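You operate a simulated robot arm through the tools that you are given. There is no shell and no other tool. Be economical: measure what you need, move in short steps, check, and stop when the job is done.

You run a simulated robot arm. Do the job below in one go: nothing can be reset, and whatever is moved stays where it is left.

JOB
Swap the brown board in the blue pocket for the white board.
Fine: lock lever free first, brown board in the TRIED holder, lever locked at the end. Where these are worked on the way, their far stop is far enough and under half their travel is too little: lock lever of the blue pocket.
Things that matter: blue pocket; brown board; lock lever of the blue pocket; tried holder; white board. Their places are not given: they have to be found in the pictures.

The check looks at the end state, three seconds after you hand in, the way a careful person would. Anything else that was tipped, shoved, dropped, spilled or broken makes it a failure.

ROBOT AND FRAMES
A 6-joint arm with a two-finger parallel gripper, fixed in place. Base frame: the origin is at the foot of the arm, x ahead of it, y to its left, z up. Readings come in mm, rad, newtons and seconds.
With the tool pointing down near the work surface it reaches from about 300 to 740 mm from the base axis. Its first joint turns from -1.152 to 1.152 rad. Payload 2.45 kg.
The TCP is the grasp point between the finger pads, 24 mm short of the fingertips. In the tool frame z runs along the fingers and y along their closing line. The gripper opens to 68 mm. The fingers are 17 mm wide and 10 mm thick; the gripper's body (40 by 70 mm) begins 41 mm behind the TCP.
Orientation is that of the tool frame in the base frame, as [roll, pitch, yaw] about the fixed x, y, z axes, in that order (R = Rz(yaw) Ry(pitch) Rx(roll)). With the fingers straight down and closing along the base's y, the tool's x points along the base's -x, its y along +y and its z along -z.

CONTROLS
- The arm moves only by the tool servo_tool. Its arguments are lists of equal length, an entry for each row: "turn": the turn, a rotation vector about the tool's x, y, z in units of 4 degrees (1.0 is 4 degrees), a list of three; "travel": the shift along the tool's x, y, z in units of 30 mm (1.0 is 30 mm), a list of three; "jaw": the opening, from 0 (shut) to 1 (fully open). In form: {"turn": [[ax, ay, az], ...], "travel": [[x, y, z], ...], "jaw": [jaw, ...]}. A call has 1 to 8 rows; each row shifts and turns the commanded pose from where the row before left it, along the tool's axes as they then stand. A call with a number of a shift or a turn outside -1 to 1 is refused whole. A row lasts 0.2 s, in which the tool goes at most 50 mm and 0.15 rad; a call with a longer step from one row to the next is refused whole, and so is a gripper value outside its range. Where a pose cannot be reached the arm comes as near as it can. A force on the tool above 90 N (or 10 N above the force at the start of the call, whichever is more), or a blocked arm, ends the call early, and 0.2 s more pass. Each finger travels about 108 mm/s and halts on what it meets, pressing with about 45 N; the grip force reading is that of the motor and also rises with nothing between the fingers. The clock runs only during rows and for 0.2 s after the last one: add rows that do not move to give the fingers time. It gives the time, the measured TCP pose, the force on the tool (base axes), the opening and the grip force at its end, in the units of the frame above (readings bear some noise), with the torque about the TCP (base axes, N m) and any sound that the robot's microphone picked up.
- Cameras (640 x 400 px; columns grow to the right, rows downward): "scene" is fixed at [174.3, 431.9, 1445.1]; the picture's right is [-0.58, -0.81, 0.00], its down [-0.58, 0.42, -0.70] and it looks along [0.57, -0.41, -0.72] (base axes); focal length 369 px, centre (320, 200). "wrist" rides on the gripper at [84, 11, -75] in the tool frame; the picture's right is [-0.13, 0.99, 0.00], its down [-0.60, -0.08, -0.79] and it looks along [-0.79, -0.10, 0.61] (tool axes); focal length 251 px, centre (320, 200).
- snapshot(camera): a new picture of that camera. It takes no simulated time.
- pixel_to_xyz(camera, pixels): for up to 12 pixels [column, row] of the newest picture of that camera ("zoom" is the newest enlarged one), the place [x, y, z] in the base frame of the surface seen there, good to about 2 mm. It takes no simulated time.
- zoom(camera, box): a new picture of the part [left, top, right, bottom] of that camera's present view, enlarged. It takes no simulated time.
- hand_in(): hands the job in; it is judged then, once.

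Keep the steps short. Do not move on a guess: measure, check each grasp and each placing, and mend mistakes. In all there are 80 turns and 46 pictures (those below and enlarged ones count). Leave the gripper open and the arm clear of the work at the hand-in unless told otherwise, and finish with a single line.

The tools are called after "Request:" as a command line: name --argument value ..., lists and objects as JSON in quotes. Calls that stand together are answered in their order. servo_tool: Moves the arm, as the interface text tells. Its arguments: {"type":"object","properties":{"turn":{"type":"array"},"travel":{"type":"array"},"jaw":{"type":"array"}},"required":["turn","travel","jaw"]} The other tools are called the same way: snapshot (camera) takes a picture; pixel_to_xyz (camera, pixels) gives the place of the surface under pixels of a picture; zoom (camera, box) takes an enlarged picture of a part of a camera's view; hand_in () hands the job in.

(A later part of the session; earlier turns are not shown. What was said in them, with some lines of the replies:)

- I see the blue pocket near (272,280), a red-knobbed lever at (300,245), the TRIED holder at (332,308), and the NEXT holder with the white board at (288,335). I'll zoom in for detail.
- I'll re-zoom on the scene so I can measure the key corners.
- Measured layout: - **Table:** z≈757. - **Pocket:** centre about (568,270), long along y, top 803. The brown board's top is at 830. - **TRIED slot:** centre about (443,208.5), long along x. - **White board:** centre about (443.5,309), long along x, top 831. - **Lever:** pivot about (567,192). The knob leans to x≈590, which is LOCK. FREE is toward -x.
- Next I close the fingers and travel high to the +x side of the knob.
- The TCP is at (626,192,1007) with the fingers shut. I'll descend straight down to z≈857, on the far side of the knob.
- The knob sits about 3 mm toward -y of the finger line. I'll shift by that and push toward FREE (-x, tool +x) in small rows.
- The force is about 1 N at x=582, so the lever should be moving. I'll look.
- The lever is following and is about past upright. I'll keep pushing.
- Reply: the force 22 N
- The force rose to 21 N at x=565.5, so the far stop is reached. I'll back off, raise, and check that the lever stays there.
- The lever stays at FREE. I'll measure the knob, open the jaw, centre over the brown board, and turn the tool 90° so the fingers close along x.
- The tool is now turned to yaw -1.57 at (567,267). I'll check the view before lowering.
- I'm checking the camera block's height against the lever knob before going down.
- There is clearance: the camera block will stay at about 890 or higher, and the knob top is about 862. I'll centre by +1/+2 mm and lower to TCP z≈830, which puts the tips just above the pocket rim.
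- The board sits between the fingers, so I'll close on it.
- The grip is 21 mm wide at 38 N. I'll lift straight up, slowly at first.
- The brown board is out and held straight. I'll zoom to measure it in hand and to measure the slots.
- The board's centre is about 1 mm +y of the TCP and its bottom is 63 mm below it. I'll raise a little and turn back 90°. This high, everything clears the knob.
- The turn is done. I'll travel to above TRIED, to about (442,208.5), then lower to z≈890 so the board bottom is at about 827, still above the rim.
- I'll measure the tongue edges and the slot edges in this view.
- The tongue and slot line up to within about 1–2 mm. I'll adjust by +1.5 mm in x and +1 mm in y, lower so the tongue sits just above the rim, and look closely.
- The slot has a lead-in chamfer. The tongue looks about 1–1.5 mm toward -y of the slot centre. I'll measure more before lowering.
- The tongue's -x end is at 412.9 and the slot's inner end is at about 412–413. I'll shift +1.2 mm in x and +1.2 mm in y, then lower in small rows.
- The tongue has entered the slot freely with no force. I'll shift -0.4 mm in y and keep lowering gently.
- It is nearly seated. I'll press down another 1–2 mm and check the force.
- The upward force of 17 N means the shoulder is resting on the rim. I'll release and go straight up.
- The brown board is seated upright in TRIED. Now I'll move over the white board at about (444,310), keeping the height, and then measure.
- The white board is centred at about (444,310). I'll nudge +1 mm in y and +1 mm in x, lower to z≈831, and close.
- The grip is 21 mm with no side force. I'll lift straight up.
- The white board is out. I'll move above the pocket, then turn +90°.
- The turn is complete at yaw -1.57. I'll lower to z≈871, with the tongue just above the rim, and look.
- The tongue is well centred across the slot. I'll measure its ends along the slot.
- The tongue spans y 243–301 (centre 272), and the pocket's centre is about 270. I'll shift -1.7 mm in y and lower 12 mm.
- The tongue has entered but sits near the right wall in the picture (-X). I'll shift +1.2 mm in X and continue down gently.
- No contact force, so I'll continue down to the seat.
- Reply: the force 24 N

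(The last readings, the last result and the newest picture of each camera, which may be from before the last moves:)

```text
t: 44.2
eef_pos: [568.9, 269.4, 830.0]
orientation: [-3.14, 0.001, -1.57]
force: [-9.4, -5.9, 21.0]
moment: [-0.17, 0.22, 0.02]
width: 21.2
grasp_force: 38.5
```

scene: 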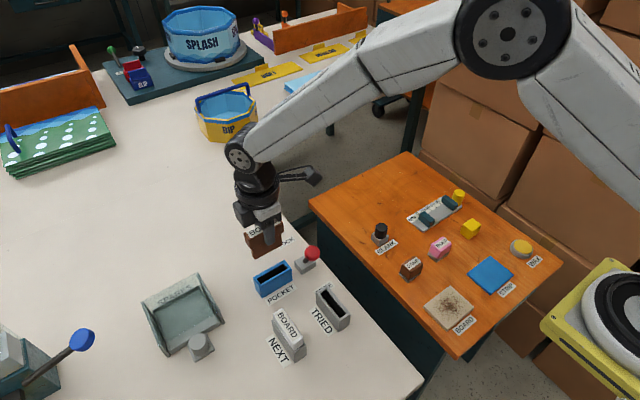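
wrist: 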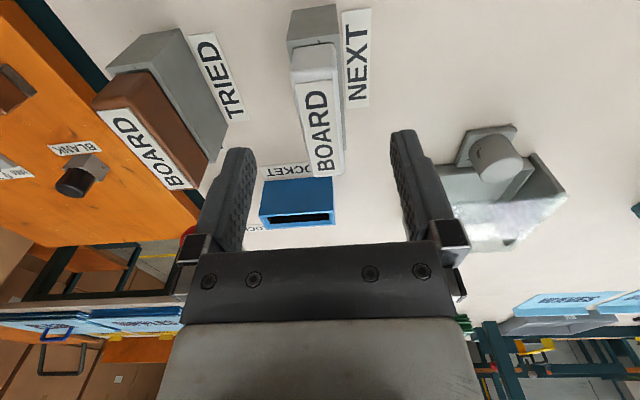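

The upward force is 21 N at z=830, so the board is seated. I'll confirm in the picture before releasing.

Request:
zoom --camera "scene" --box '[230, 220, 330, 310]'

Request:
servo_tool --turn '[[0, 0, 0], [0, 0, 0], [0, 0, 0], [0, 0, 0], [0, 0, 0], [0, 0, 0], [0, 0, 0]]' --travel '[[0, 0, -0.03], [0, 0, 0], [0, 0, -0.3], [0, 0, -0.8], [0, 0, -0.9], [0, 0, -0.9], [0, 0, -0.9]]' --jaw '[1, 1, 1, 1, 1, 1, 1]'

Request:
zoom --camera "scene" --box '[230, 210, 350, 310]'

```text
4.44 times, centred on (280, 265) of scene
```

zoom: 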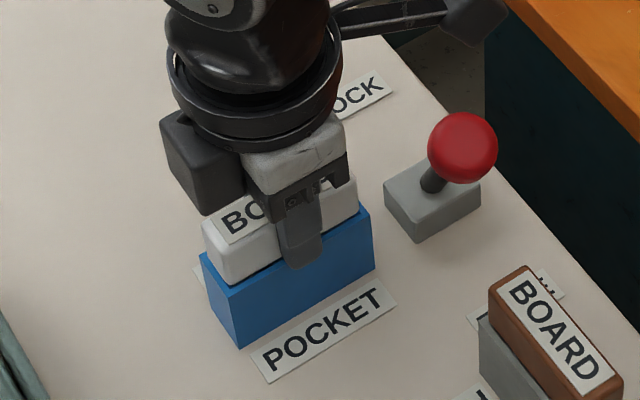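

```text
t: 45.8
eef_pos: [570.3, 270.1, 946.6]
orientation: [3.141, -0.001, -1.57]
force: [0.4, -0.6, -1.3]
moment: [0.01, 0.05, -0.02]
width: 68.2
grasp_force: 0.0
```

```text
4.00 times, centred on (290, 260) of scene
```

zoom: 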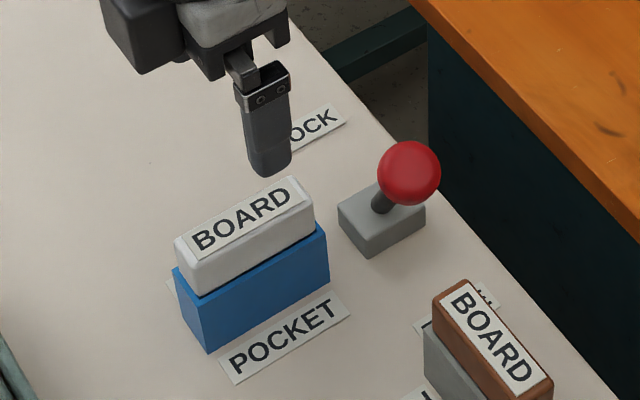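

The white board is fully seated and the lever is still at FREE. I'll close the fingers and travel high to the -x side of the knob, at about (503,190).

Request:
servo_tool --turn '[[0, 0, 0], [0, 0, 0], [0, 0, 0], [0, 0, 0], [0, 0, 0]]' --travel '[[0.667, 0.56, 0], [0.667, 0.56, 0], [0.667, 0.56, 0], [0.667, 0.56, 0], [0, 0, 0]]' --jaw '[0, 0, 0, 0, 0]'

```text
t: 47.0
eef_pos: [503.7, 188.2, 946.5]
orientation: [-3.141, -0.001, -1.571]
force: [0.3, -0.1, 0.2]
moment: [0.02, -0.03, -0.03]
width: 0.0
grasp_force: 23.5
```

I'm at (504,189,946) with the fingers shut. I'll descend to z≈857, shift +1.5 mm in y, and look.

Request:
servo_tool --turn '[[0, 0, 0], [0, 0, 0], [0, 0, 0], [0, 0, 0]]' --travel '[[-0.05, 0, 0.8], [0, 0, 0.8], [0, 0, 0.8], [0, 0, 0.57]]' --jaw '[0, 0, 0, 0]'

Request:
zoom --camera "scene" --box '[250, 220, 370, 320]'

```text
t: 48.0
eef_pos: [501.4, 189.3, 855.7]
orientation: [3.141, 0.001, -1.571]
force: [-0.2, 0.0, 0.6]
moment: [-0.04, 0.02, -0.04]
width: 0.1
grasp_force: 24.0
```

```text
4.00 times, centred on (310, 270) of scene
```

zoom: 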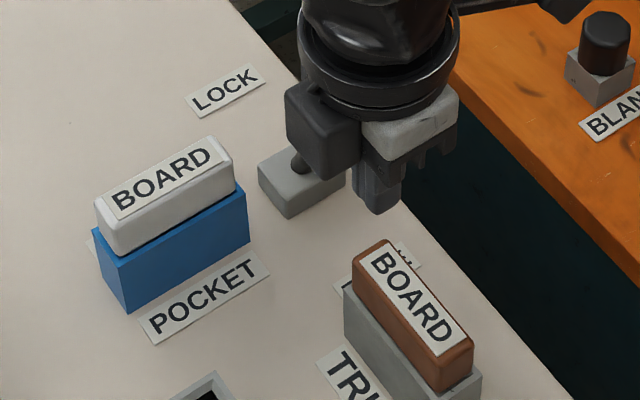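

Fingers are just in front of the knob and clear. I'll push +X (tool -y) toward LOCK in small rows.

Request:
servo_tool --turn '[[0, 0, 0], [0, 0, 0], [0, 0, 0], [0, 0, 0], [0, 0, 0], [0, 0, 0]]' --travel '[[0, -0.3, 0], [0, -0.3, 0], [0, -0.3, 0], [0, -0.3, 0], [0, -0.3, 0], [0, -0.3, 0]]' --jaw '[0, 0, 0, 0, 0, 0]'

Request:
servo_tool --turn '[[0, 0, 0], [0, 0, 0]]' --travel '[[0, -0.2, 0], [0, -0.1, 0]]' --jaw '[0, 0]'

```text
t: 49.4
eef_pos: [556.2, 189.6, 857.1]
orientation: [-3.141, 0.001, -1.57]
force: [0.3, 0.5, -0.3]
moment: [-0.01, -0.01, 0.01]
width: 0.0
grasp_force: 23.8
```

```text
t: 50.0
eef_pos: [565.1, 190.5, 856.6]
orientation: [3.141, -0.001, -1.571]
force: [-0.6, 0.3, -0.2]
moment: [-0.01, -0.01, 0.02]
width: 0.0
grasp_force: 23.8
```

There is little force yet at x=565. I'll keep going in 2–3 mm rows until the stop is felt.

Request:
servo_tool --turn '[[0, 0, 0], [0, 0, 0]]' --travel '[[0, -0.08, 0], [0, -0.07, 0]]' --jaw '[0, 0]'

Request:
zoom --camera "scene" --box '[250, 200, 370, 300]'

```text
t: 50.6
eef_pos: [570.6, 190.2, 856.4]
orientation: [3.141, 0.0, -1.57]
force: [0.0, -0.2, 0.4]
moment: [0.01, 0.02, 0.02]
width: 0.1
grasp_force: 23.8
```

```text
4.00 times, centred on (310, 250) of scene
```

zoom: 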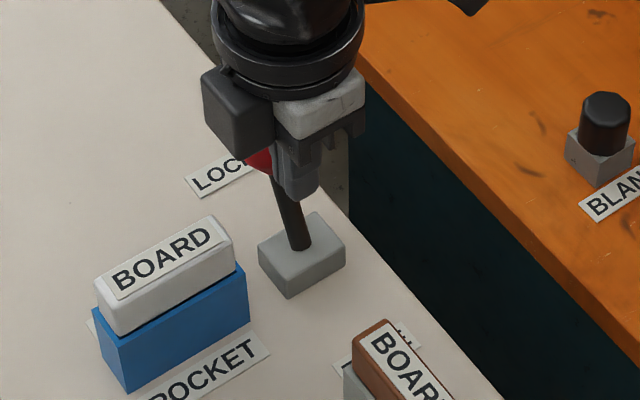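

The lever now leans to LOCK, with the shaft as at the start. I'll nudge a little further to confirm the stop.

Request:
servo_tool --turn '[[0, 0, 0], [0, 0, 0], [0, 0, 0]]' --travel '[[0, -0.06, 0], [0, -0.05, 0], [0, -0.04, 0]]' --jaw '[0, 0, 0]'

```text
t: 51.4
eef_pos: [573.2, 191.4, 856.0]
orientation: [3.137, 0.001, -1.57]
force: [-8.6, 3.1, 2.4]
moment: [0.06, 0.15, 0.01]
width: 0.1
grasp_force: 23.3
```

The force of -8.6 N and the halt at 573 confirm the stop. I'll back off, raise well clear, open the jaw, and check.

Request:
servo_tool --turn '[[0, 0, 0], [0, 0, 0], [0, 0, 0], [0, 0, 0], [0, 0, 0], [0, 0, 0], [0, 0, 0], [0, 0, 0]]' --travel '[[0, 0.5, 0], [0, 0.7, 0], [0, 0, -0.8], [0, 0, -1], [0, 0, -1], [0, 0, -1], [0, 0, -1], [0, 0, -1]]' --jaw '[0, 0, 0, 0, 0, 1, 1, 1]'

Request:
snapshot --camera "scene"

Request:
zoom --camera "scene" --box '[230, 220, 370, 360]'

```text
t: 53.2
eef_pos: [539.2, 193.2, 1029.0]
orientation: [-3.141, -0.001, -1.57]
force: [-0.6, 0.4, -0.2]
moment: [0.03, 0.04, 0.01]
width: 68.2
grasp_force: 0.0
```

```text
10 pictures are left
```

scene: 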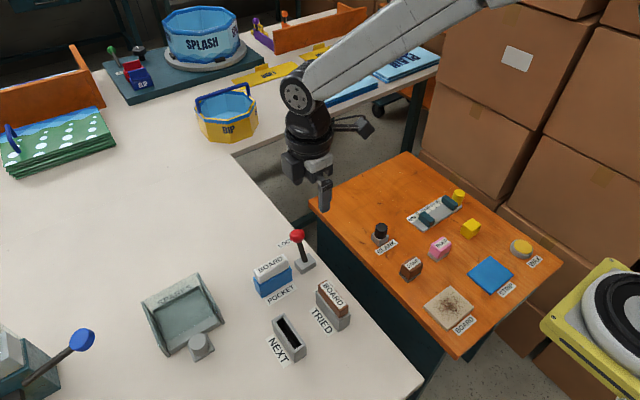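

```text
2.86 times, centred on (300, 290) of scene
```

zoom: 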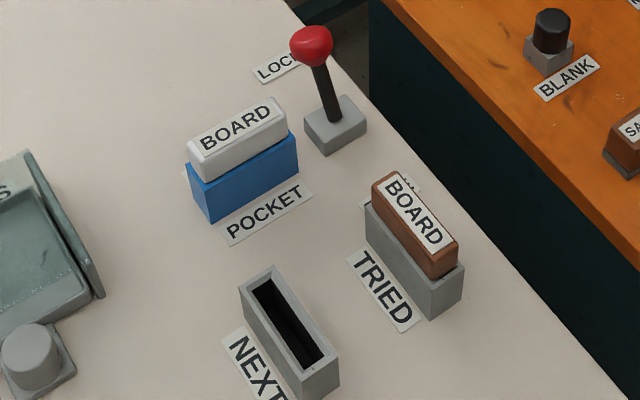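

The lever is back at LOCK, the white board is seated in the blue pocket, and the brown board is in TRIED. The gripper is open and clear and nothing else has moved, so I'm handing in.

Request:
hand_in

```text
The job is handed in.
```

The white board is in the blue pocket, the brown board is in the TRIED holder, and the lock lever, freed before the swap, is back at LOCK.
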